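You operate a simulated robot arm through the tools that you are given. There is no shell and no other tool.

Carry out the task below with a simulated robot arm. There is one attempt and no reset: what you move stays moved.

TASK
Press the eyelet into the strap on the slider, then put strap and link 25 in the small orange tray.
Fine: leave the slider out.

It is judged by the outcome, as a careful person would: the job done as asked, and still so three seconds after it is handed in. It fails if anything else is knocked over, pushed out of place, dropped, spilled or broken.

THE ROBOT
A 7-joint arm with a two-finger parallel gripper on a trunk, on a base that moves. Base frame: it is fixed to the floor where the robot stands at the start and does not move with it; the origin is under the middle of the robot, x ahead of it, y to its left, z up. Lengths are in mm, angles in degrees, forces in N, time in s.
It reaches about 1147 mm from its shoulder. Its first joint turns from -166.0 to 166.0 degrees. Places, roughly: inside of the small orange tray [1100, -1200, 900]; press slider [1300, -1500, 900]; short red strap [1250, -1500, 1000]; steel link [1250, -1250, 1000]. Payload 3.43 kg.
The tool frame sits at the grasp point between the pads (the TCP): z along the fingers, y along the line on which they close. The tips reach 30 mm beyond it. The gripper opens to 94 mm. The fingers are 28 mm wide and 10 mm thick; the gripper's body (50 by 96 mm) begins 55 mm behind the TCP.
Orientation is that of the tool frame in the base frame, as a unit quaternion [w, x, y, z]. With the fingers straight down and closing along the base's y, the tool's x points along the base's -x, its y along +y and its z along -z.

THE INTERFACE
- The arm moves only by the tool step_arm. Its argument "moves" is a list of rows, each a list of 7 numbers: the gripper command, from -1 (fully open) to 1 (shut), values between in proportion, then the shift along the tool's x, y, z in mm, then the turn, a rotation vector about the tool's x, y, z in degrees. In form: [[jaw, dx, dy, dz, ax, ay, az], ...]. A call has 1 to 20 rows; each row shifts and turns the commanded pose from where the row before left it, along the tool's axes as they then stand. A row lasts 0.2 s, in which the tool goes at most 50 mm and 8.6 degrees; a call with a longer step from one row to the next is refused whole, and so is a gripper value outside its range. Where a pose cannot be reached the arm comes as near as it can. A force on the tool above 70 N (or 10 N above the force at the start of the call, whichever is more), or a blocked arm, ends the call early, and 0.2 s more pass. The fingers move at their own pace (about 45 mm/s each) and stop on an object; they squeeze with about 32 N. The grip force told is the motor's: it shows also when the fingers shut on nothing. Time passes only in rows, and 0.2 s behind the last, so rows that do not move let the fingers close. It gives the time, the measured TCP pose, the force on the tool (base axes), the opening and the grip force at its end, in the units of the frame above (readings bear some noise), with the torque about the TCP (base axes, N m) and any sound that the robot's microphone picked up, and new pictures: "views" is both (left out), scene, wrist or none.
- Cameras (640 x 400 px; columns grow to the right, rows downward): "scene" is now at [34.9, 220.7, 1403.5]; the picture's right is [-0.12, -0.99, 0.00], its down [-0.42, 0.05, -0.91] and it looks along [0.90, -0.11, -0.42] (base axes); focal length 269 px, centre (320, 200). "wrist" rides on the gripper at [76, 14, -103] in the tool frame; the picture's right is [-0.18, 0.98, 0.00], its down [-0.75, -0.14, -0.64] and it looks along [-0.63, -0.12, 0.77] (tool axes); focal length 243 px, centre (320, 200).
- roll_base(legs): drives the robot by 1 to 6 legs, each [ahead, turn to the left] in mm and degrees, along the robot's own axes; the way and the turn of a leg run together, so that a leg with both is an arc; at most 1500 mm and 180 degrees a leg. The arm and the cameras ride along, it lands a little off, and it stops where it bumps. It gives what a move gives, and a new picture of the scene camera.
- pan_tilt(pan, tilt): turns the head with the scene camera to pan (to the left, within 120 degrees either way) and tilt (down, from -29 to 69), counted from straight ahead of the robot. It gives what a move gives, and a new picture of the scene camera.
- point_at(camera, pixels): for up to 12 pixels [column, row] of the newest picture of that camera ("zoom" is the newest enlarged one), the place [x, y, z] in the base frame of the surface seen there, good to about 3 mm. It takes no simulated time.
- zoom(camera, box): a new picture of the part [left, top, right, bottom] of that camera's present view, enlarged. It takes no simulated time.
- close_job(): hands the job in; it is judged then, once.

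Unless the task says otherwise, let go and move clear before handing in.

The tools are called after ">>>" as name(argument=value, ...) on one line, values as JSON. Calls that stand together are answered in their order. step_arm: Moves the arm, as the interface text tells. Its arguments: {"type":"object","properties":{"moves":{"type":"array","items":{"type":"array","items":{"type":"number"}}},"views":{"type":"string","enum":["both","scene","wrist","none"]}},"required":["moves"]} The other tools are called the same way: roll_base (legs) drives the base; pan_tilt (pan, tilt) turns the head that bears the scene camera; point_at (camera, pixels) gives the place of the surface under pixels of a picture; zoom (camera, box) takes an enlarged picture of a part of a camera's view; close_job () hands the job in.

At the start:

```text
t: 0.0
ee_pos: [629.4, -95.8, 1179.8]
tool_rot: [-0.001, 0.003, 1.0, 0.0]
wrist_force: [-0.1, -0.8, 0.2]
moment: [0.0, 0.03, -0.02]
gripper_width: 94.1
finger_force: 0.0
robot x, y, heading: [-1.3, -1.5, 0.3]
head pan, tilt (commanded): [-6.7, 24.9]
```

scene: 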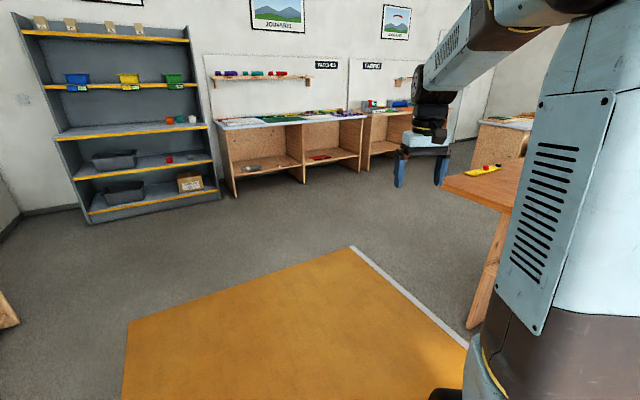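
wrist: 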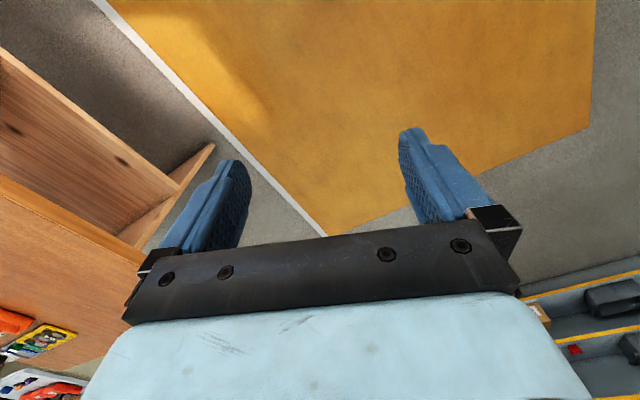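

The scene picture shows a workbench at the right edge (column ~480, row ~180), partly hidden by the arm. I'll turn the head to the right to look at the press table.

>>> pan_tilt(pan=-50, tilt=20)

```text
t: 1.1
ee_pos: [629.6, -95.4, 1178.5]
tool_rot: [0.0, 0.002, 1.0, 0.0]
wrist_force: [-0.3, 0.5, -0.7]
moment: [0.01, -0.01, -0.01]
gripper_width: 94.4
finger_force: 0.2
robot x, y, heading: [7.6, 1.2, 0.3]
head pan, tilt (commanded): [-50.0, 20.0]
```

scene: 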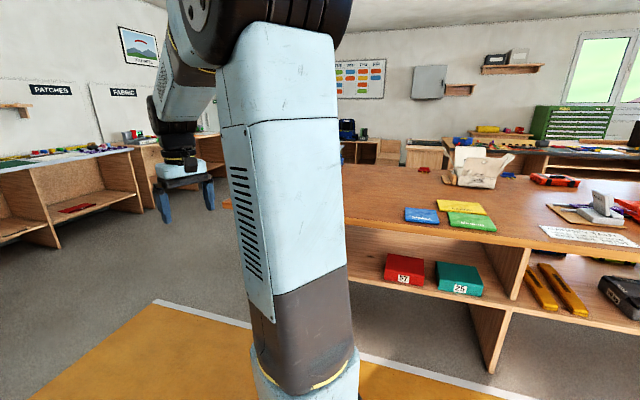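

The trunk blocks columns 220-350, and a long workbench runs from there to the right. I'll pan further right to see the rest of it.

>>> pan_tilt(pan=-85, tilt=22)

>>> zoom(camera="scene", box=[0, 100, 640, 300])

```text
t: 2.1
ee_pos: [629.1, -97.7, 1180.1]
tool_rot: [0.0, 0.002, 1.0, 0.0]
wrist_force: [0.1, 0.0, -0.4]
moment: [0.02, 0.03, 0.03]
gripper_width: 94.1
finger_force: 0.0
robot x, y, heading: [-1.4, -3.9, -0.0]
head pan, tilt (commanded): [-85.0, 22.0]
```

scene: 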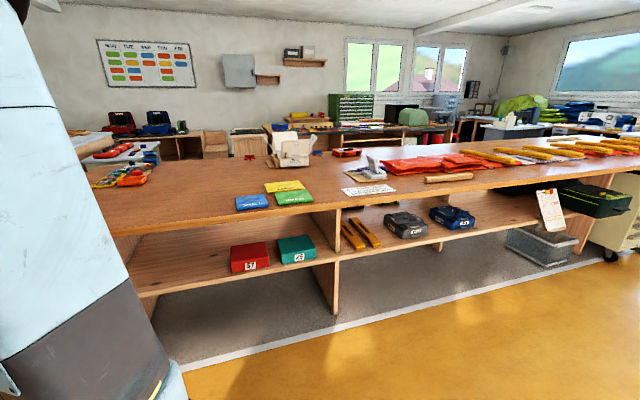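

```text
1.00 times, centred on (320, 200) of scene (not enlarged: the box is as wide or as high as the picture)
```

zoom: 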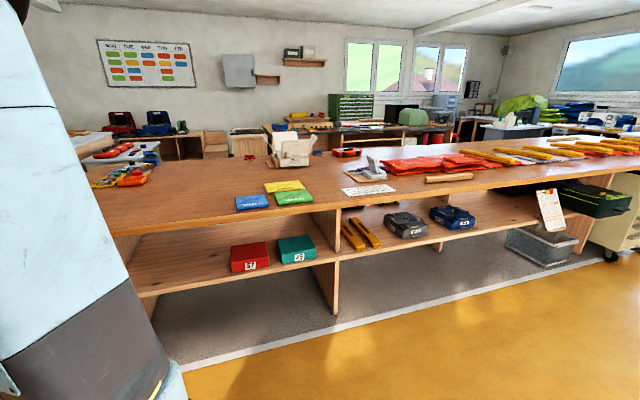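

The workbench fills the middle of the view; I need positions to find where the tray ([1100,-1200,900]) sits. I'll query the bench at several pixels.

>>> point_at(camera="scene", pixels=[[135, 178], [105, 185], [292, 152], [255, 203], [290, 187], [345, 152], [115, 150], [250, 257], [335, 215], [560, 175], [110, 235], [100, 160]])

>>> zoom(camera="scene", box=[60, 90, 260, 215])

```text
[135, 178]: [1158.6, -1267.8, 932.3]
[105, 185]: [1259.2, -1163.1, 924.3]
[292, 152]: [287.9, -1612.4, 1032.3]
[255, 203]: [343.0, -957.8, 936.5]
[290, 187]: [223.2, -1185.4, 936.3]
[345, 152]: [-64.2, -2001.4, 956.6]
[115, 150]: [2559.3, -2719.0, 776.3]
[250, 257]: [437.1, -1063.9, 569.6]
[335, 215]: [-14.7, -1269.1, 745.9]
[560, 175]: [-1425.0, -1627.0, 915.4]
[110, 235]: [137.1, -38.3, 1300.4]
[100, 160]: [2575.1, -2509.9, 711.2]
```

```text
3.20 times, centred on (160, 152) of scene
```

zoom: 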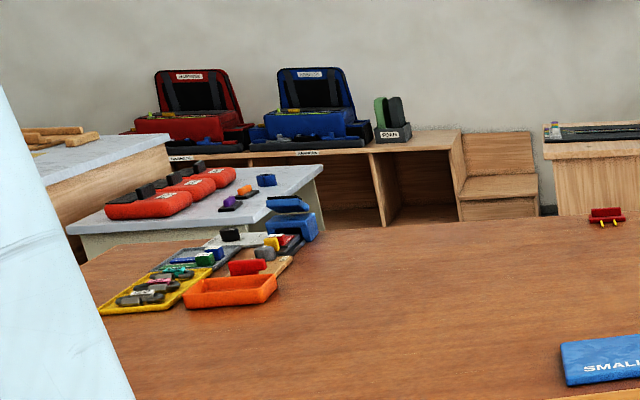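

The enlarged picture shows the small orange tray at zoom (230,290), with boards and other items around it. Before driving I'll measure the bench's edge and corners and the table beyond it.

>>> point_at(camera="zoom", pixels=[[230, 290], [246, 267], [270, 240], [200, 257], [150, 290], [290, 225], [120, 380], [300, 180], [75, 230], [110, 245], [320, 235], [190, 340]])

>>> point_at(camera="wrist", pixels=[[30, 195], [100, 235], [140, 262], [60, 280], [40, 340], [20, 320], [200, 155], [120, 200], [50, 390], [320, 230], [150, 50], [620, 300]])

```text
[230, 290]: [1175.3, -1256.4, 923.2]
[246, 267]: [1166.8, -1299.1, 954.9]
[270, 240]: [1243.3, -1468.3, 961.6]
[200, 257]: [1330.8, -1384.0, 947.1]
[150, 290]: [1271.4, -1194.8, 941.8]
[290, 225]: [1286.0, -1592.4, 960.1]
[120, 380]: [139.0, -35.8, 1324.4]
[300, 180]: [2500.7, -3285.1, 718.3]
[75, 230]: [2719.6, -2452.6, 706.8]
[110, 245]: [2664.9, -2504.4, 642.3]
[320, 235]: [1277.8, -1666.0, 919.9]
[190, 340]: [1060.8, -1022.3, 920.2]
```

```text
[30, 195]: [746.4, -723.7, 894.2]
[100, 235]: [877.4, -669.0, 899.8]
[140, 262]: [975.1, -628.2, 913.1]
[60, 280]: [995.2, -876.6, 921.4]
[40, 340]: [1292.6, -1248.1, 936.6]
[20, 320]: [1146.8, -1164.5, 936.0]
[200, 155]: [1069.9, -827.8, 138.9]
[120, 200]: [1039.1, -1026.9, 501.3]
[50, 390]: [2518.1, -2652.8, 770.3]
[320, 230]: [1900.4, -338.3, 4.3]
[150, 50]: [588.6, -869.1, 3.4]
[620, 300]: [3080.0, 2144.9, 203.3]
```

The bench's front edge slants (from [746,-724] to [975,-628], about 23°), and the tray and press items lie near its left end, so approaching from that end is best. I'll look ahead to check the free floor before driving.

>>> pan_tilt(pan=-20, tilt=25)

```text
t: 3.5
ee_pos: [629.3, -95.8, 1180.5]
tool_rot: [0.001, 0.002, 1.0, 0.0]
wrist_force: [-0.4, -0.3, 0.4]
moment: [0.04, 0.01, -0.01]
gripper_width: 93.9
finger_force: 0.1
robot x, y, heading: [-2.0, -2.7, 0.1]
head pan, tilt (commanded): [-20.0, 25.0]
```

scene: 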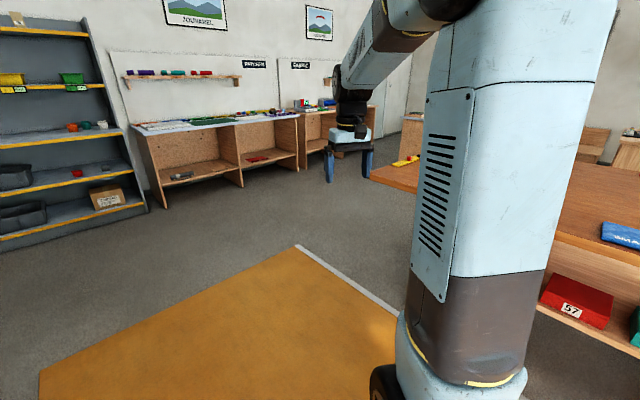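

>>> point_at(camera="scene", pixels=[[240, 190], [160, 207], [300, 165], [375, 178], [372, 168], [405, 162], [300, 245], [300, 200], [345, 190], [360, 165], [410, 120], [385, 125]])

>>> zoom(camera="scene", box=[300, 80, 460, 180])

```text
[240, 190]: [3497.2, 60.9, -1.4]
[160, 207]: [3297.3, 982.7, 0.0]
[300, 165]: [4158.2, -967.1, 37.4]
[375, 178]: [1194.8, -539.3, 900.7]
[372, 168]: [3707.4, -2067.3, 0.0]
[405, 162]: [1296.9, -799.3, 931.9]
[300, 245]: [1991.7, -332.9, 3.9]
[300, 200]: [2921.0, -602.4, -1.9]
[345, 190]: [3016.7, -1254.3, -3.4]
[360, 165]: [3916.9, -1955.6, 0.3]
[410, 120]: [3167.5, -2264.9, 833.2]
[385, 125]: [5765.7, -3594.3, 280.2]
```

```text
4.00 times, centred on (380, 130) of scene
```

zoom: 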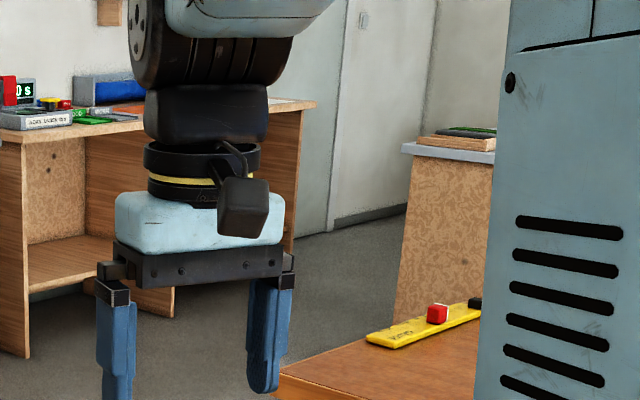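

The bench's front-left corner is about [1195,-539], and the floor ahead is open to x≈3400. I'll drive past the corner, turn right, go along the bench's left end, and stop for a look before turning to face it.

>>> roll_base(legs=[[1500, 0], [450, 0], [0, -90]])

```text
t: 16.3
ee_pos: [2069.7, -665.1, 1178.8]
tool_rot: [-0.001, 0.567, 0.823, 0.001]
wrist_force: [2.1, -0.3, 0.9]
moment: [0.0, 0.05, 0.02]
gripper_width: 94.1
finger_force: 0.1
robot x, y, heading: [2004.0, -14.5, -71.0]
head pan, tilt (commanded): [-20.0, 25.0]
stopped in leg 3: the robot was blocked; the commanded pose is now the measured one
```

scene: 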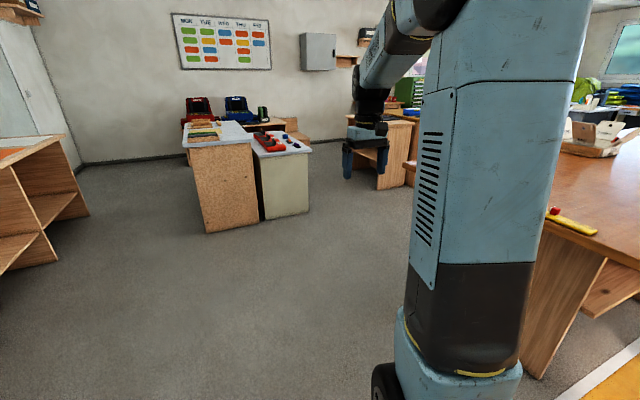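

The turn stopped at heading -71° as "blocked", though nothing is visible in front. I'll look left and right to find what touched.

>>> pan_tilt(pan=-100, tilt=40)

>>> pan_tilt(pan=90, tilt=40)

```text
t: 17.9
ee_pos: [2070.2, -665.3, 1179.8]
tool_rot: [0.001, 0.567, 0.823, 0.0]
wrist_force: [-0.4, 0.2, -0.2]
moment: [0.0, -0.02, 0.01]
gripper_width: 93.9
finger_force: 0.1
robot x, y, heading: [2000.2, -10.8, -71.0]
head pan, tilt (commanded): [-100.0, 40.0]
```

scene: 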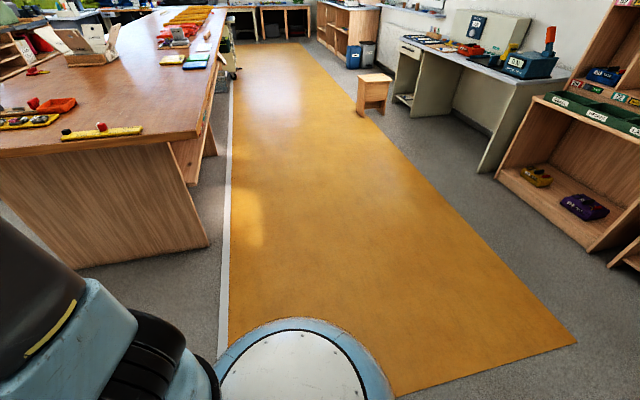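

```text
t: 20.7
ee_pos: [2069.8, -664.7, 1180.4]
tool_rot: [-0.001, 0.567, 0.824, -0.001]
wrist_force: [-0.7, 0.6, -0.2]
moment: [0.0, 0.0, 0.04]
gripper_width: 94.1
finger_force: 0.1
robot x, y, heading: [2003.6, -14.5, -71.2]
head pan, tilt (commanded): [90.0, 40.0]
```

scene: 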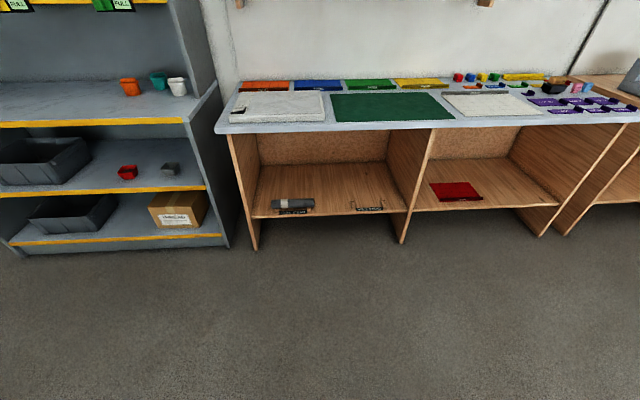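

Nothing stands near the robot in either picture, so I'll try the remaining turn in a smaller step.

>>> roll_base(legs=[[0, -19]])

```text
t: 22.2
ee_pos: [1852.9, -648.6, 1179.3]
tool_rot: [0.0, 0.696, 0.718, 0.001]
wrist_force: [0.3, 0.2, 0.5]
moment: [-0.02, 0.0, 0.02]
gripper_width: 94.0
finger_force: 0.1
robot x, y, heading: [2027.7, -8.0, -90.2]
head pan, tilt (commanded): [90.0, 40.0]
```

scene: 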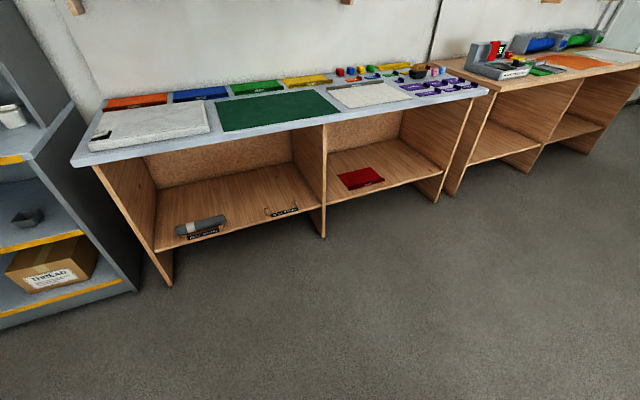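

The robot now stands at about [2028,-8] heading -90°, clear of everything. I'll drive down past the bench's left end, with the head turned right to see it.

>>> roll_base(legs=[[1100, 0]])

>>> pan_tilt(pan=-60, tilt=35)

```text
t: 27.9
ee_pos: [1850.0, -1752.3, 1180.4]
tool_rot: [-0.001, 0.696, 0.718, 0.001]
wrist_force: [0.3, -0.6, 1.4]
moment: [-0.03, 0.02, 0.0]
gripper_width: 94.1
finger_force: 0.0
robot x, y, heading: [2020.4, -1113.9, -90.3]
head pan, tilt (commanded): [90.0, 40.0]
```

scene: 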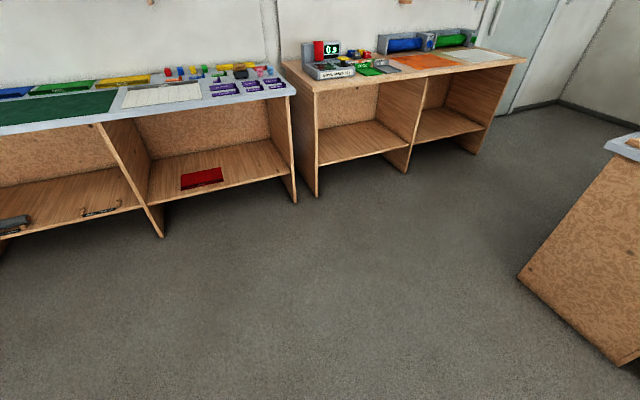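

```text
t: 30.3
ee_pos: [1851.4, -1751.6, 1181.9]
tool_rot: [-0.001, 0.697, 0.717, 0.0]
wrist_force: [-0.7, 0.3, -0.2]
moment: [0.01, 0.0, 0.0]
gripper_width: 93.9
finger_force: 0.0
robot x, y, heading: [2023.8, -1115.1, -90.2]
head pan, tilt (commanded): [-60.0, 35.0]
```

scene: 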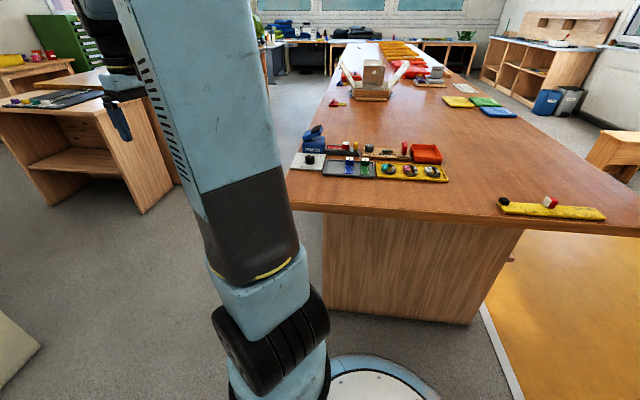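

The bench's left end is in full view, with the orange tray at (426,153), a wooden fixture at (390,150), and grey and yellow part trays in front. I'll zoom in and take positions.

>>> zoom(camera="scene", box=[285, 115, 465, 225])

>>> point_at(camera="scene", pixels=[[426, 153], [385, 155], [410, 172], [345, 168], [310, 160], [315, 140], [290, 205], [460, 215], [630, 232], [320, 130], [365, 85], [550, 205]])

```text
3.56 times, centred on (375, 170) of scene
```

zoom: 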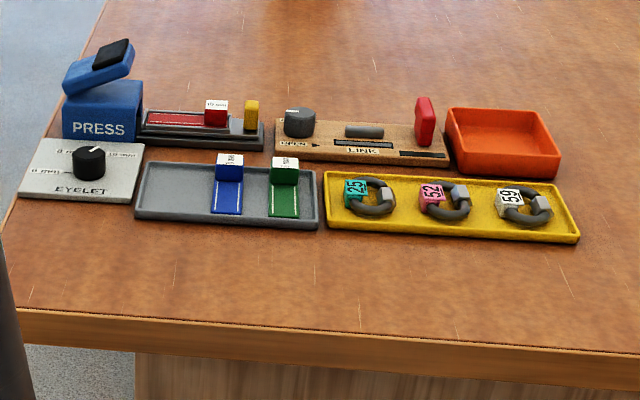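

```text
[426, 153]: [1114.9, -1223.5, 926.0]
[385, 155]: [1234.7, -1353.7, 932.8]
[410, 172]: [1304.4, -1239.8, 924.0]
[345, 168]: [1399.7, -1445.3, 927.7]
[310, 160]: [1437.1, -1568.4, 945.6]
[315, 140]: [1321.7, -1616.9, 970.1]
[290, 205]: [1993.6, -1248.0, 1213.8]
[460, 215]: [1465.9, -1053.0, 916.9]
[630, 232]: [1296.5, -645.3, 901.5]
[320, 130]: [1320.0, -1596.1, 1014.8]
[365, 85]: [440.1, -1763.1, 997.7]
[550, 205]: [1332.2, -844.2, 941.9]
```

The layout is clear: PRESS with lever, EYELET dial, slider with the red strap and yellow knob, LINK fixture, link tray (25/52/59) and the orange tray. I'll turn to face this bench end (heading about -157°), with the arm well above the items.

>>> roll_base(legs=[[0, -35], [0, -32]])

>>> pan_tilt(pan=0, tilt=40)

```text
t: 34.4
ee_pos: [1360.3, -1219.6, 1182.1]
tool_rot: [-0.001, 0.975, 0.223, 0.0]
wrist_force: [0.5, -1.3, -0.6]
moment: [0.07, -0.01, 0.01]
gripper_width: 94.0
finger_force: 0.0
robot x, y, heading: [2047.1, -1187.4, -158.6]
head pan, tilt (commanded): [-60.0, 35.0]
stopped in leg 2: the robot was blocked; the commanded pose is now the measured one
```

scene: 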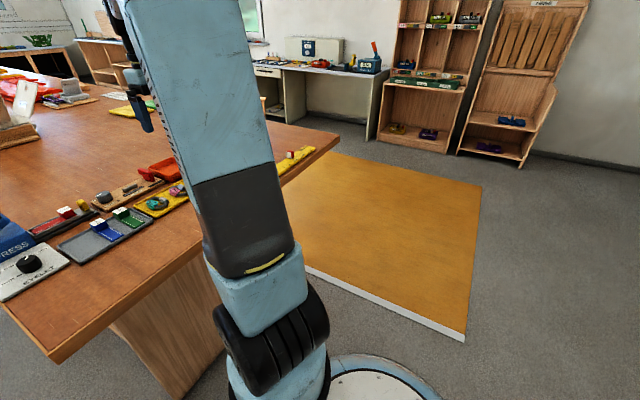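

```text
t: 35.6
ee_pos: [1361.0, -1219.6, 1180.5]
tool_rot: [-0.001, 0.975, 0.222, 0.001]
wrist_force: [0.1, -0.1, -0.2]
moment: [0.0, -0.01, 0.02]
gripper_width: 93.8
finger_force: 0.1
robot x, y, heading: [2047.8, -1188.5, -158.2]
head pan, tilt (commanded): [0.0, 40.0]
```

scene: 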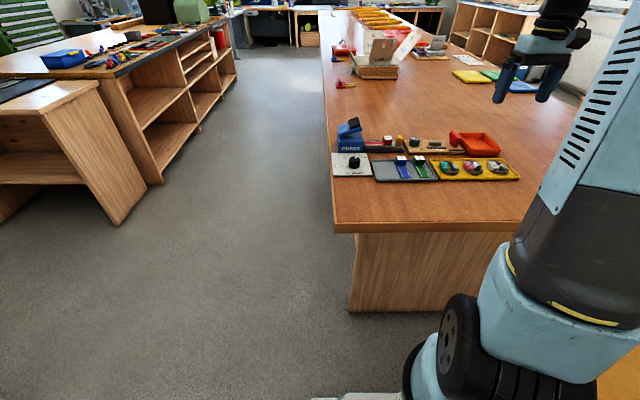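

The robot faces the bench end (heading -158°) and the work area lies ahead at (340-520, 120-180). I'll zoom for details and positions.

>>> zoom(camera="scene", box=[325, 105, 425, 187])

>>> zoom(camera="scene", box=[395, 115, 535, 195])

>>> point_at(camera="scene", pixels=[[355, 163], [348, 140], [352, 125], [401, 160], [420, 165], [450, 168], [480, 145], [435, 146], [388, 140], [402, 148], [430, 228], [340, 225]])

```text
4.88 times, centred on (375, 146) of scene
```

zoom: 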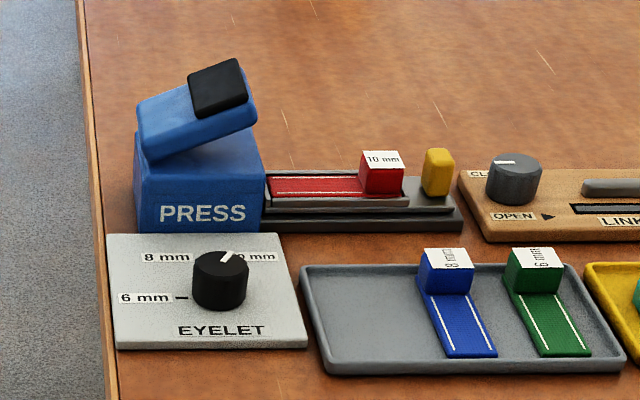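

```text
4.57 times, centred on (465, 155) of scene
```

zoom: 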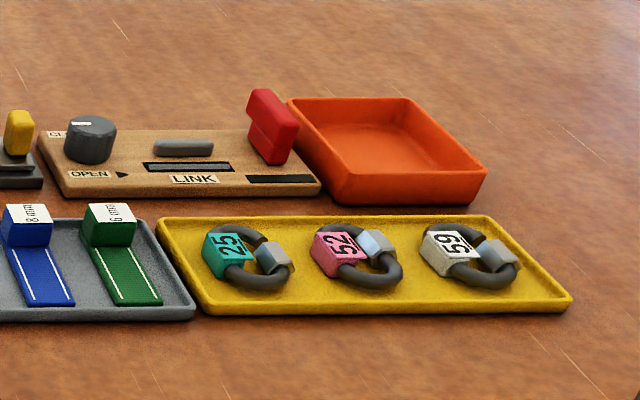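

```text
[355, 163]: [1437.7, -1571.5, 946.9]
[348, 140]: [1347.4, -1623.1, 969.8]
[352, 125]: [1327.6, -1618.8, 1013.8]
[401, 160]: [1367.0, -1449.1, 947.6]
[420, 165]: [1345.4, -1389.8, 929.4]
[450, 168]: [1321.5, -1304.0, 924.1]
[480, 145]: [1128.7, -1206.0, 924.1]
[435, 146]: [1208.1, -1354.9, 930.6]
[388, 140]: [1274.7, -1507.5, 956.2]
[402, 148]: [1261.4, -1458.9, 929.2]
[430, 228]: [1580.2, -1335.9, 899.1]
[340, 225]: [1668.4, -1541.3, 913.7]
```

The strap on the slider is marked 10 mm, and the knob's white pointer is between labels; I need a closer look to read it. I'll first roll ~100 mm nearer (the bench edge is ~490 mm from the robot's middle).

>>> roll_base(legs=[[100, 0]])

>>> pan_tilt(pan=-5, tilt=45)

```text
t: 36.8
ee_pos: [1268.1, -1256.5, 1181.4]
tool_rot: [-0.001, 0.975, 0.224, 0.0]
wrist_force: [0.7, 0.4, 0.2]
moment: [0.03, 0.0, -0.01]
gripper_width: 94.0
finger_force: 0.1
robot x, y, heading: [1955.9, -1229.8, -158.4]
head pan, tilt (commanded): [0.0, 40.0]
```

scene: 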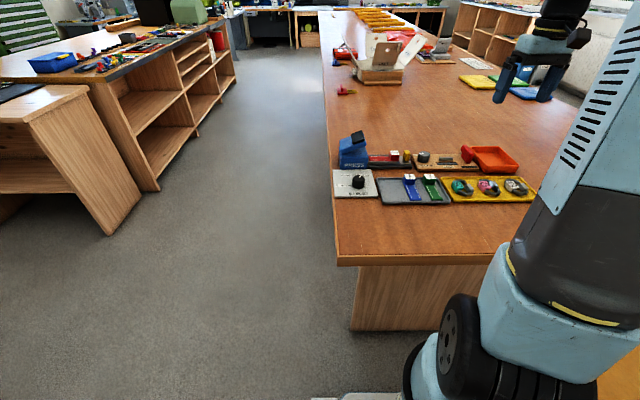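

```text
t: 37.5
ee_pos: [1267.2, -1257.4, 1181.5]
tool_rot: [0.0, 0.975, 0.223, 0.0]
wrist_force: [0.7, 0.3, 0.2]
moment: [0.01, -0.03, -0.03]
gripper_width: 94.1
finger_force: 0.0
robot x, y, heading: [1956.4, -1225.9, -158.7]
head pan, tilt (commanded): [-5.0, 45.0]
```

scene: 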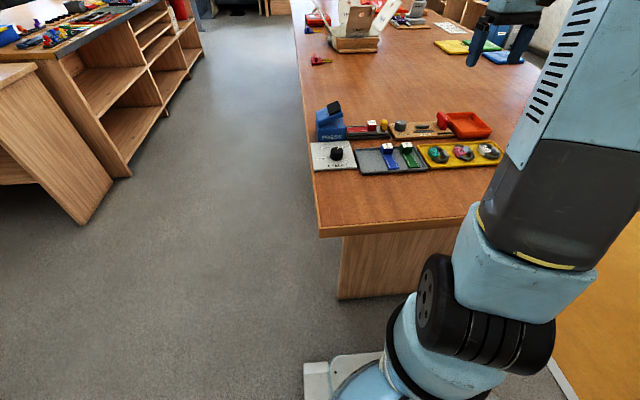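

The scene camera's zoom is sharp, so I'll take tight enlargements of the dial, slider and links.

>>> zoom(camera="scene", box=[308, 134, 360, 172])

>>> zoom(camera="scene", box=[312, 95, 396, 145])

>>> zoom(camera="scene", box=[385, 105, 507, 172])

```text
10.53 times, centred on (334, 153) of scene
```

zoom: 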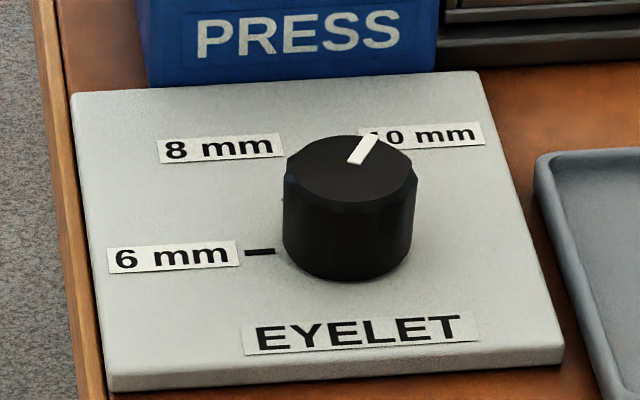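

```text
7.62 times, centred on (354, 120) of scene
```

zoom: 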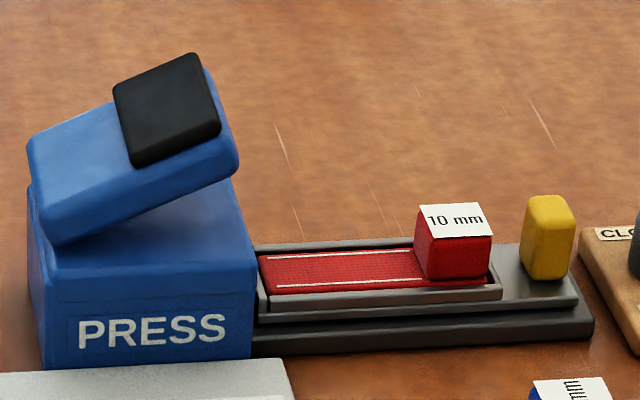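

```text
5.25 times, centred on (446, 138) of scene
```

zoom: 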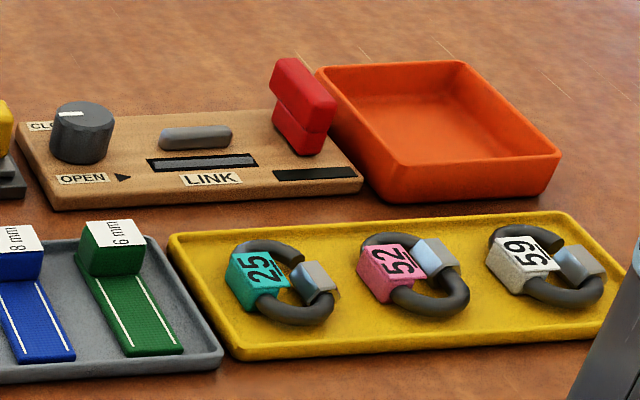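

The 10 mm strap matches a knob pointer that seems to aim at "10 mm", but I must confirm from above. I'll take a wrist picture from where the arm is now.

>>> step_arm(moves=[[-1, 0, 0, 0, 0, 0, 0]], views="wrist")

>>> point_at(camera="scene", pixels=[[313, 145], [350, 142], [355, 168], [317, 170], [338, 148], [337, 160]])

```text
t: 37.9
ee_pos: [1269.5, -1258.2, 1182.6]
tool_rot: [0.0, 0.975, 0.223, 0.001]
wrist_force: [-0.1, -0.1, -0.2]
moment: [-0.02, 0.05, -0.01]
gripper_width: 93.8
finger_force: 0.1
robot x, y, heading: [1955.7, -1225.5, -158.2]
head pan, tilt (commanded): [-5.0, 45.0]
```

wrist: 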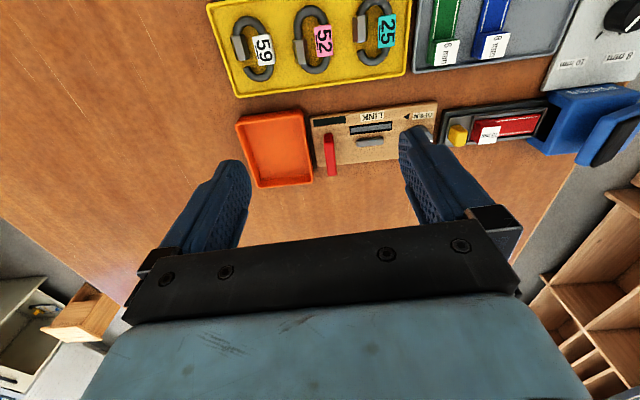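

```text
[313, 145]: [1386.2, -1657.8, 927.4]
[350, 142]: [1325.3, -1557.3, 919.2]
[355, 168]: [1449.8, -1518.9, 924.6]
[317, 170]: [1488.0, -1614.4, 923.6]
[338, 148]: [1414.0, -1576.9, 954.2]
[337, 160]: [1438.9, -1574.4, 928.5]
```

The wrist picture shows the whole row upside-down: tray (275,150), slider (495,130), press (595,120), dial at the top right corner (625,15). I'll move the hand back toward the robot and left so the dial comes into view.

>>> step_arm(moves=[[-1, 35, 35, 0, 0, 0, 0], [-1, 35, 35, 0, 0, 0, 0], [-1, 35, 35, 0, 0, 0, 0], [-1, 35, 35, 0, 0, 0, 0], [-1, 35, 35, 0, 0, 0, 0], [-1, 0, 0, 0, 0, 0, 0]], views="wrist")

```text
t: 39.3
ee_pos: [1503.2, -1340.0, 1180.0]
tool_rot: [0.0, 0.975, 0.223, 0.0]
wrist_force: [0.2, -0.1, 0.1]
moment: [0.04, -0.02, -0.01]
gripper_width: 94.1
finger_force: 0.1
robot x, y, heading: [1957.3, -1225.4, -158.3]
head pan, tilt (commanded): [-5.0, 45.0]
```

wrist: 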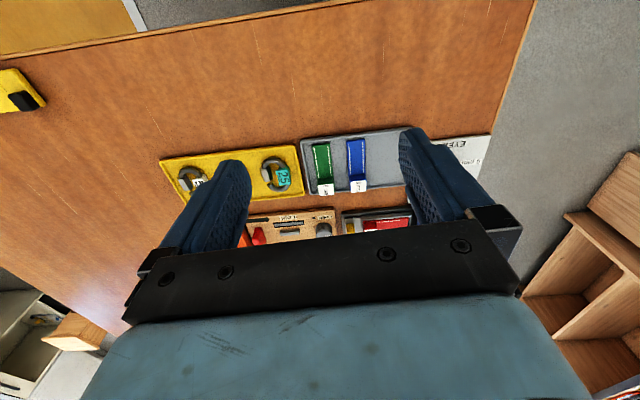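

The dial plate is now partly behind the right finger (465,155). I'll shift the hand 120 mm further left and a little forward so it lies between the fingers.

>>> step_arm(moves=[[-1, -15, 40, 0, 0, 0, 0], [-1, -15, 40, 0, 0, 0, 0], [-1, -15, 40, 0, 0, 0, 0], [-1, 0, 20, 0, 0, 0, 0], [-1, 0, 0, 0, 0, 0, 0]], views="wrist")

>>> zoom(camera="wrist", box=[240, 90, 440, 230])

```text
t: 40.5
ee_pos: [1523.4, -1483.9, 1181.2]
tool_rot: [0.0, 0.975, 0.223, 0.001]
wrist_force: [0.1, 0.0, -0.4]
moment: [0.04, -0.01, -0.03]
gripper_width: 94.2
finger_force: 0.1
robot x, y, heading: [1956.7, -1226.1, -158.3]
head pan, tilt (commanded): [-5.0, 45.0]
```

wrist: 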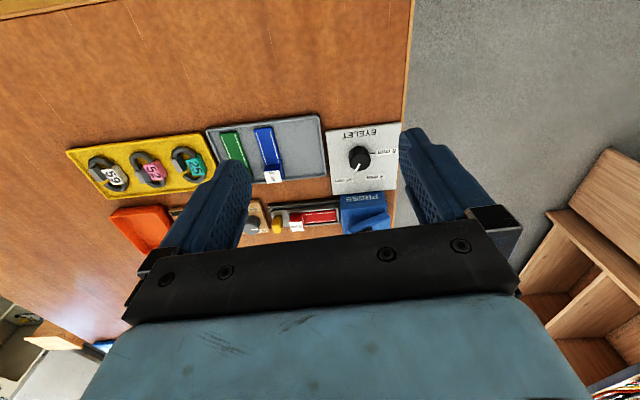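

```text
2.86 times, centred on (340, 160) of wrist
```

zoom: 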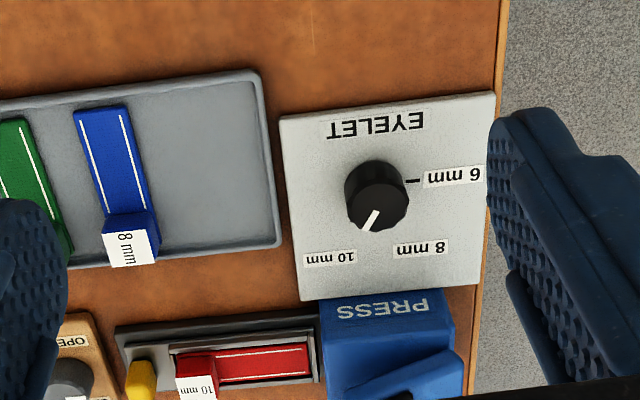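

>>> zoom(camera="wrist", box=[322, 118, 402, 198])

>>> point_at(camera="zoom", pixels=[[375, 188], [370, 220], [285, 118], [490, 100], [300, 290], [478, 283], [410, 180], [330, 258], [420, 250], [455, 178]])

```text
5.00 times, centred on (362, 158) of wrist
```

zoom: 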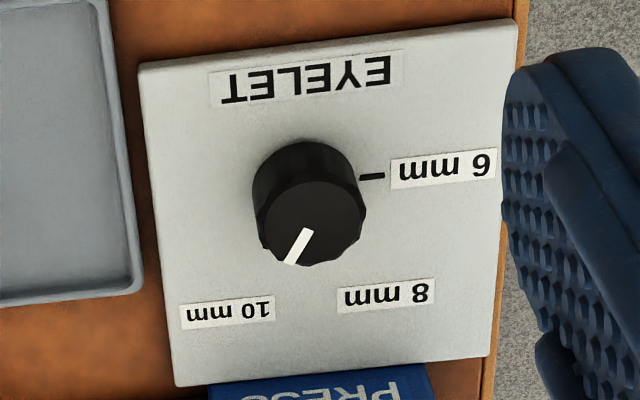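

```text
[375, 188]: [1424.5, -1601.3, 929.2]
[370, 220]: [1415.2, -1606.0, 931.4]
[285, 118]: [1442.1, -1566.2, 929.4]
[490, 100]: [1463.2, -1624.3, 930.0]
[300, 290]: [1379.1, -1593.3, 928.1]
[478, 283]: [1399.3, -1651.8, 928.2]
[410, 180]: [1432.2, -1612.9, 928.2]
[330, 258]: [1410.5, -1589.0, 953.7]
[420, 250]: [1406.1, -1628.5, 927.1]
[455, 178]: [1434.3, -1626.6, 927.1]
```

The enlarged dial shows the white pointer at zoom (298,246) heading toward the "10 mm" label, roughly 60–65° on a dial where 6/8/10 sit at 180/120/60°. I'll move the hand forward so the camera looks straight down on the knob and verify.

>>> step_arm(moves=[[-1, -40, 0, 0, 0, 0, 0], [-1, -40, 0, 0, 0, 0, 0], [-1, -40, 0, 0, 0, 0, 0], [-1, -40, 0, 0, 0, 0, 0], [-1, 0, 0, 0, 0, 0, 0]], views="wrist")

>>> zoom(camera="wrist", box=[300, 0, 420, 80])

```text
t: 41.7
ee_pos: [1378.9, -1554.8, 1182.3]
tool_rot: [0.0, 0.975, 0.223, 0.001]
wrist_force: [0.7, -0.2, 0.2]
moment: [0.01, 0.02, 0.02]
gripper_width: 93.9
finger_force: 0.1
robot x, y, heading: [1956.1, -1226.8, -158.6]
head pan, tilt (commanded): [-5.0, 45.0]
```

wrist: 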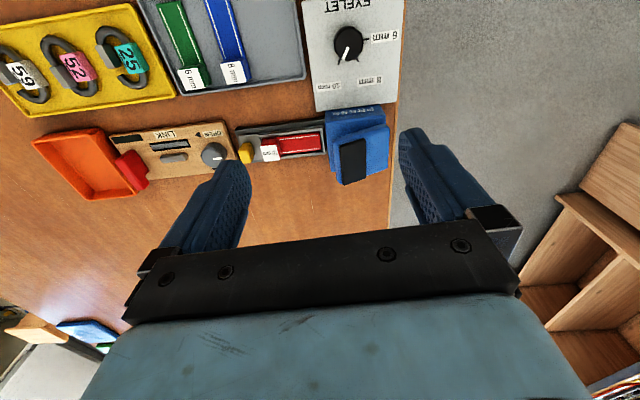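

```text
5.00 times, centred on (360, 40) of wrist
```

zoom: 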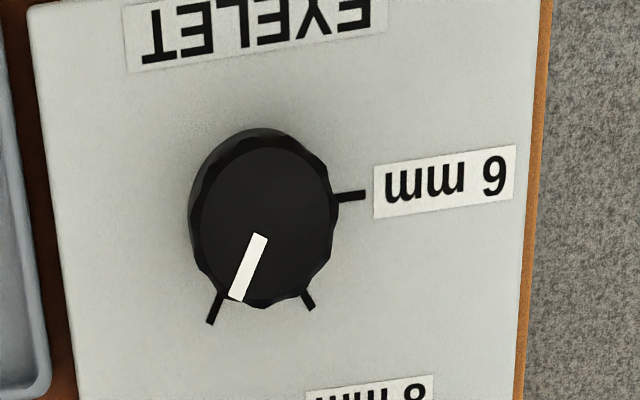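

The pointer (zoom 245,270) lines up with the 10 mm tick (215,308), so the press is already set to the strap's 10 mm. Next I'll study the slider and press from above.

>>> zoom(camera="wrist", box=[225, 100, 400, 200])

>>> point_at(camera="zoom", pixels=[[75, 190], [160, 200], [275, 165], [360, 140], [45, 130], [50, 225], [470, 225], [430, 160], [430, 60], [540, 50], [580, 230], [160, 180]])

```text
3.66 times, centred on (312, 150) of wrist
```

zoom: 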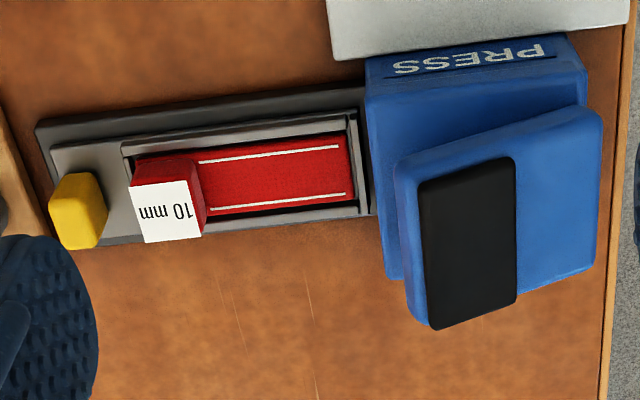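

```text
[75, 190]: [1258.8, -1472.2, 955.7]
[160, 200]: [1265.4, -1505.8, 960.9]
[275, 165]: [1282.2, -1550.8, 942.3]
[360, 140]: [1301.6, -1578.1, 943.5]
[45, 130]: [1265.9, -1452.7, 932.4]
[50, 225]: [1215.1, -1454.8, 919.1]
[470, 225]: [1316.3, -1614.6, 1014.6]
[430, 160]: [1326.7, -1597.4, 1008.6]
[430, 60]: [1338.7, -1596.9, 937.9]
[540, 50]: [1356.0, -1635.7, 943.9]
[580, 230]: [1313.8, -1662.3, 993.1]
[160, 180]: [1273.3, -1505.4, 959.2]
```

The slider's yellow knob is at about [1259,-1472,956] and the strap block at [1267,-1506,960]; the track runs toward the press along about (0.38,-0.92). I'll go above the knob and turn the hand a quarter so the fingers straddle the track.

>>> step_arm(moves=[[-1, -18, -32, 0, 0, 0, 0], [-1, -18, -32, 0, 0, 0, 0], [-1, -18, -32, 0, 0, 0, 0], [-1, -18, -31, 0, 0, 0, 0], [-1, 0, 0, 0, 0, 0, -7.88], [-1, 0, 0, 0, 0, 0, -7.88], [-1, 0, 0, 0, 0, 0, -7.88], [-1, 0, 0, 0, 0, 0, -7.88], [-1, 0, 0, 0, 0, 0, -7.88], [-1, 0, 0, 0, 0, 0, -7.88], [-1, 0, 0, 0, 0, 0, -7.88], [-1, 0, 0, 0, 0, 0, -7.88], [-1, 0, 0, 0, 0, 0, -7.88], [-1, 0, 0, 0, 0, 0, -7.88], [-1, 0, 0, 0, 0, 0, -7.88], [-1, 0, 0, 0, 0, 0, 0]], views="both")

```text
t: 45.1
ee_pos: [1258.6, -1470.3, 1179.9]
tool_rot: [0.001, 0.555, 0.832, 0.001]
wrist_force: [0.4, 0.2, -0.1]
moment: [0.0, 0.0, 0.02]
gripper_width: 94.1
finger_force: 0.1
robot x, y, heading: [1957.9, -1226.8, -158.1]
head pan, tilt (commanded): [-5.0, 45.0]
```

scene: 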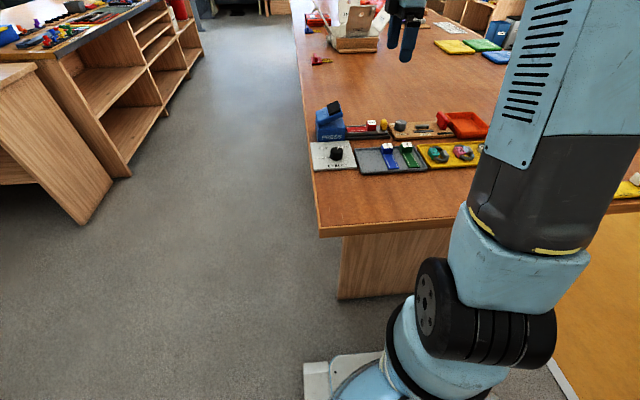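
wrist: 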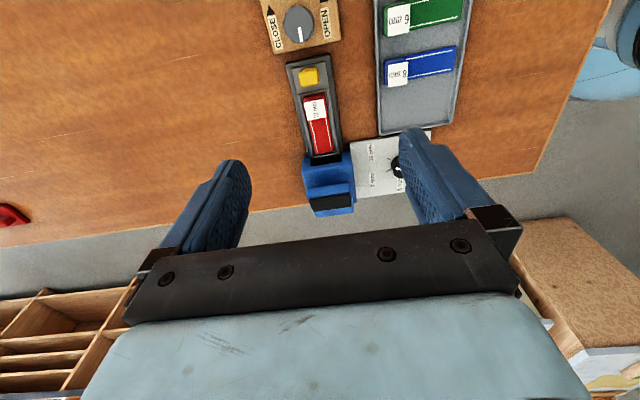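

The hand is turned as planned (tool x away from the press) and the slider shows at (315,110) in the wrist picture. I'll zoom in and measure knob, block, track and press.

>>> zoom(camera="wrist", box=[240, 0, 400, 100])

>>> point_at(camera="zoom", pixels=[[275, 297], [255, 275], [315, 290], [240, 320], [315, 335], [192, 262], [350, 215], [280, 240], [205, 280], [345, 260], [250, 310], [310, 310]])

>>> zoom(camera="wrist", box=[260, 50, 420, 220])

```text
4.00 times, centred on (320, 50) of wrist
```

zoom: 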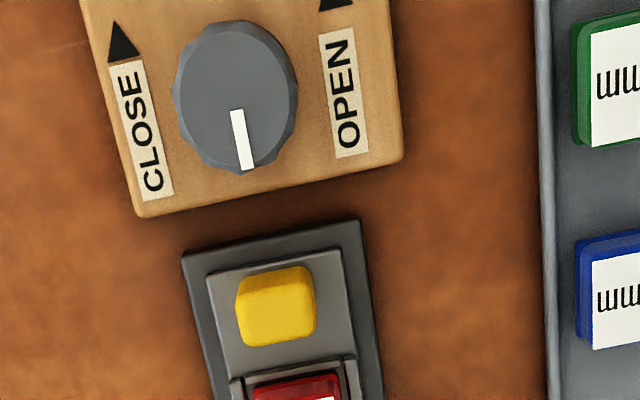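

```text
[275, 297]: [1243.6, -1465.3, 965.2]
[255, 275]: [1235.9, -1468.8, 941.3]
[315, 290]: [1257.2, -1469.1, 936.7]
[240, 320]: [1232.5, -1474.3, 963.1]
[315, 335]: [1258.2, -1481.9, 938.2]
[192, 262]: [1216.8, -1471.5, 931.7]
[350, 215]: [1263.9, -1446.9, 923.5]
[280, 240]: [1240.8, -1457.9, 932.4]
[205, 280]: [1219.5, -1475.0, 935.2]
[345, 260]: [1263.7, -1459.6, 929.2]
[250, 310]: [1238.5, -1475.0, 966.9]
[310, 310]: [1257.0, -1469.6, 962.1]
```

```text
2.35 times, centred on (340, 135) of wrist
```

zoom: 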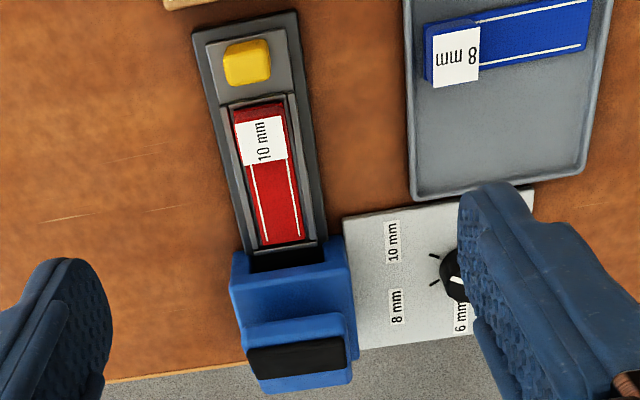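

The knob top is at z≈966 around [1246,-1472]; the carriage surface is z≈936. I'll measure the track edges, press opening and lever pad in this latest enlargement.

>>> point_at(camera="zoom", pixels=[[200, 50], [240, 235], [299, 25], [326, 225], [290, 255], [260, 140], [275, 210], [240, 275], [340, 260], [295, 355], [255, 335], [345, 320]])

>>> zoom(camera="wrist", box=[285, 130, 375, 220])

```text
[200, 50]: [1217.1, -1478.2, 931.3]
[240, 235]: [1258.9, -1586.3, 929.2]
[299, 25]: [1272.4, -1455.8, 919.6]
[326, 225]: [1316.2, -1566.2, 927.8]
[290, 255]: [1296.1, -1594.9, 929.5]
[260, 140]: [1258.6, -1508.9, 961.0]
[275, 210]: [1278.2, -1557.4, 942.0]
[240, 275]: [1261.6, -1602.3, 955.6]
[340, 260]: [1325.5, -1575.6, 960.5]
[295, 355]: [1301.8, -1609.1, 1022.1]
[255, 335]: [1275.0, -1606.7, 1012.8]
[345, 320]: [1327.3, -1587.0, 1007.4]
```

```text
4.44 times, centred on (330, 175) of wrist
```

zoom: 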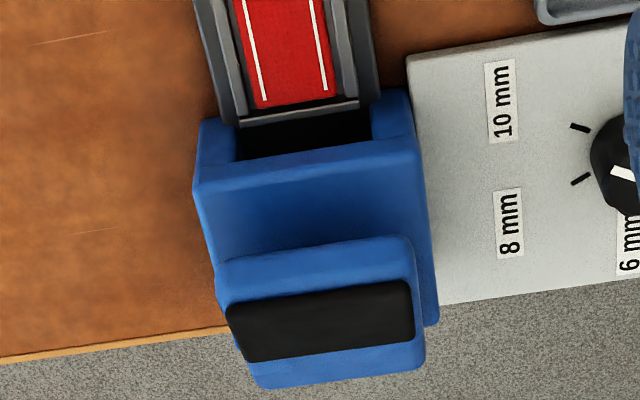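

The track runs along (0.365,-0.931), the knob's centre is about [1246,-1473], top z≈966. I'll line up over the knob, part-close the fingers, and come down to z≈1030 to check before gripping.

>>> step_arm(moves=[[-0.3, 2.5, -12.6, 0, 0, 0, 1.2], [-0.3, 0, 0, 40, 0, 0, 0], [-0.3, 0, 0, 40, 0, 0, 0], [-0.3, 0, 0, 40, 0, 0, 0], [-0.3, 0, 0, 30, 0, 0, 0], [-0.3, 0, 0, 0, 0, 0, 0]], views="both")

>>> zoom(camera="scene", box=[310, 60, 450, 160])

```text
t: 46.5
ee_pos: [1246.3, -1471.5, 1030.7]
tool_rot: [0.001, 0.565, 0.825, 0.001]
wrist_force: [0.0, -0.1, 0.3]
moment: [-0.01, -0.06, -0.03]
gripper_width: 61.2
finger_force: 0.1
robot x, y, heading: [1950.2, -1223.6, -158.4]
head pan, tilt (commanded): [-5.0, 45.0]
```

scene: 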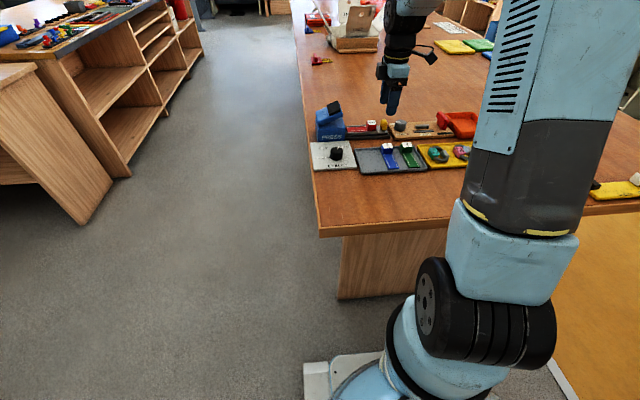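
wrist: 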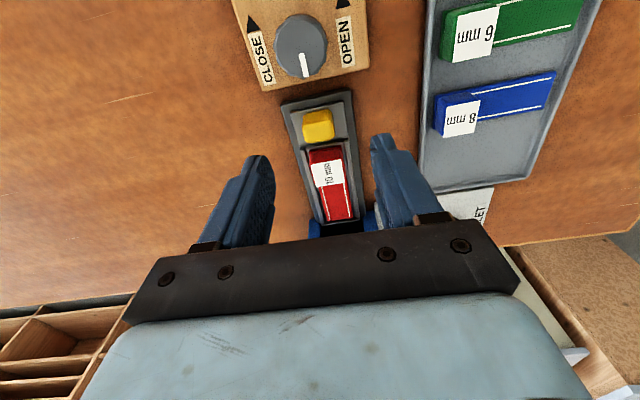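

```text
4.00 times, centred on (380, 110) of scene
```

zoom: 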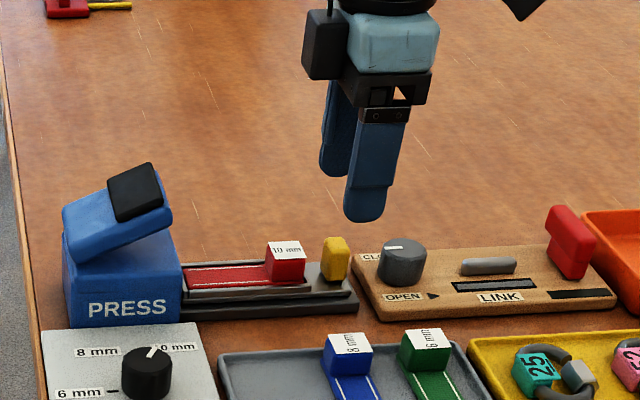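

The hand hovers above the knob at z≈1031 with nothing touched. I'll zoom the wrist picture to check the knob is centred between the fingers.

>>> zoom(camera="wrist", box=[220, 80, 420, 240])

>>> point_at(camera="wrist", pixels=[[305, 122], [333, 120], [318, 128], [318, 140], [328, 175], [300, 110], [340, 105], [320, 112]])

```text
2.50 times, centred on (320, 160) of wrist
```

zoom: 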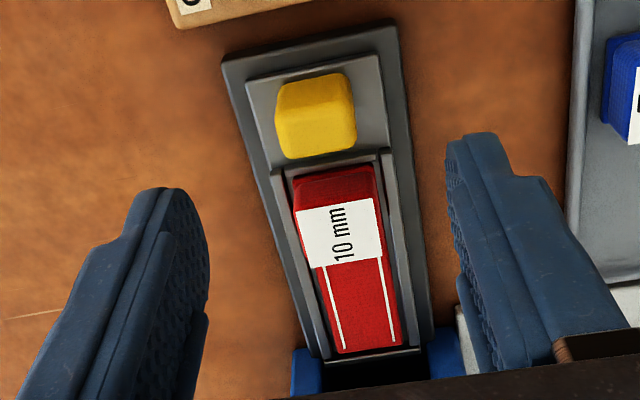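

```text
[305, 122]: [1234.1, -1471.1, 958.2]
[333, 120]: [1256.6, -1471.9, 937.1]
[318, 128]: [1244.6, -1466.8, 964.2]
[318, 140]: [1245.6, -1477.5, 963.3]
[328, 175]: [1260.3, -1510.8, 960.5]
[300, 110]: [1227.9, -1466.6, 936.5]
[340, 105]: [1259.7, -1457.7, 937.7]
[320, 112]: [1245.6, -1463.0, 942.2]
```

The knob (zoom 315,115) measures centred at about [1245,-1472], matching the TCP. I'll descend to z≈971 and close on it.

>>> step_arm(moves=[[-0.3, 0, 0, 30, 0, 0, 0], [-0.3, 0, 0, 28, 0, 0, 0], [-0.3, 0, 0, 0, 0, 0, 0], [1, 0, 0, 0, 0, 0, 0], [1, 0, 0, 0, 0, 0, 0], [1, 0, 0, 0, 0, 0, 0], [1, 0, 0, 0, 0, 0, 0]], views="both")

>>> zoom(camera="scene", box=[310, 60, 450, 160])

```text
t: 48.1
ee_pos: [1246.3, -1474.7, 972.0]
tool_rot: [0.0, 0.564, 0.826, 0.0]
wrist_force: [-16.0, -5.5, -1.6]
moment: [-0.39, 0.31, 0.58]
gripper_width: 23.7
finger_force: 45.2
robot x, y, heading: [1956.7, -1223.7, -158.6]
head pan, tilt (commanded): [-5.0, 45.0]
```

scene: 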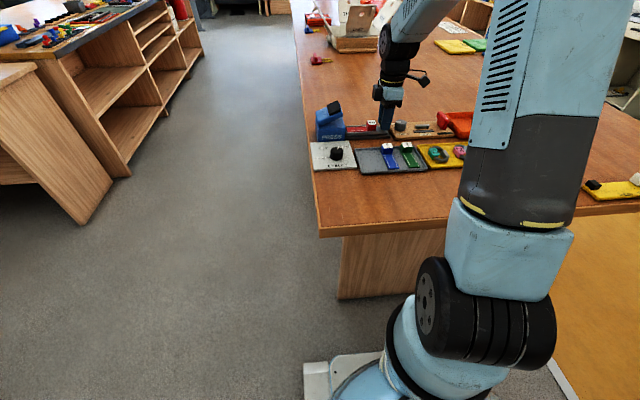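
wrist: 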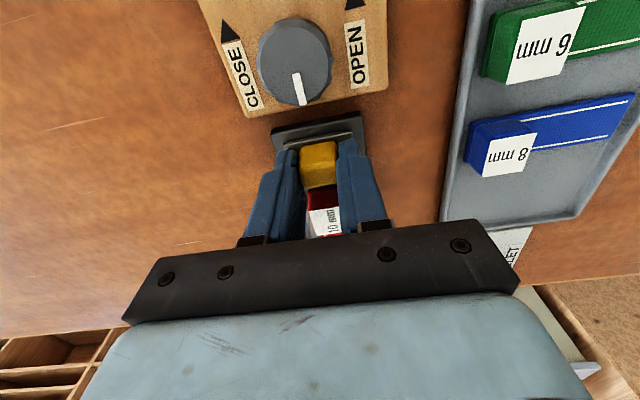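

```text
4.00 times, centred on (380, 110) of scene
```

zoom: 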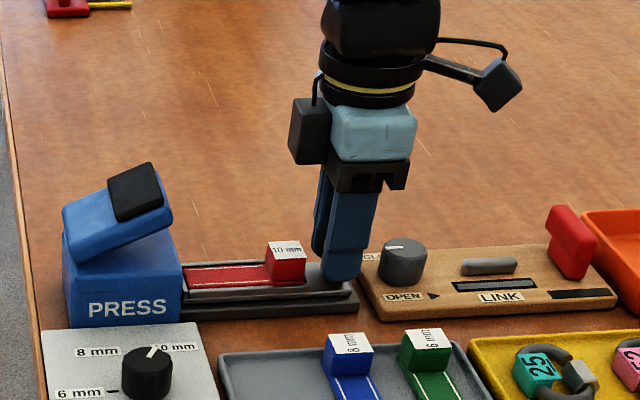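

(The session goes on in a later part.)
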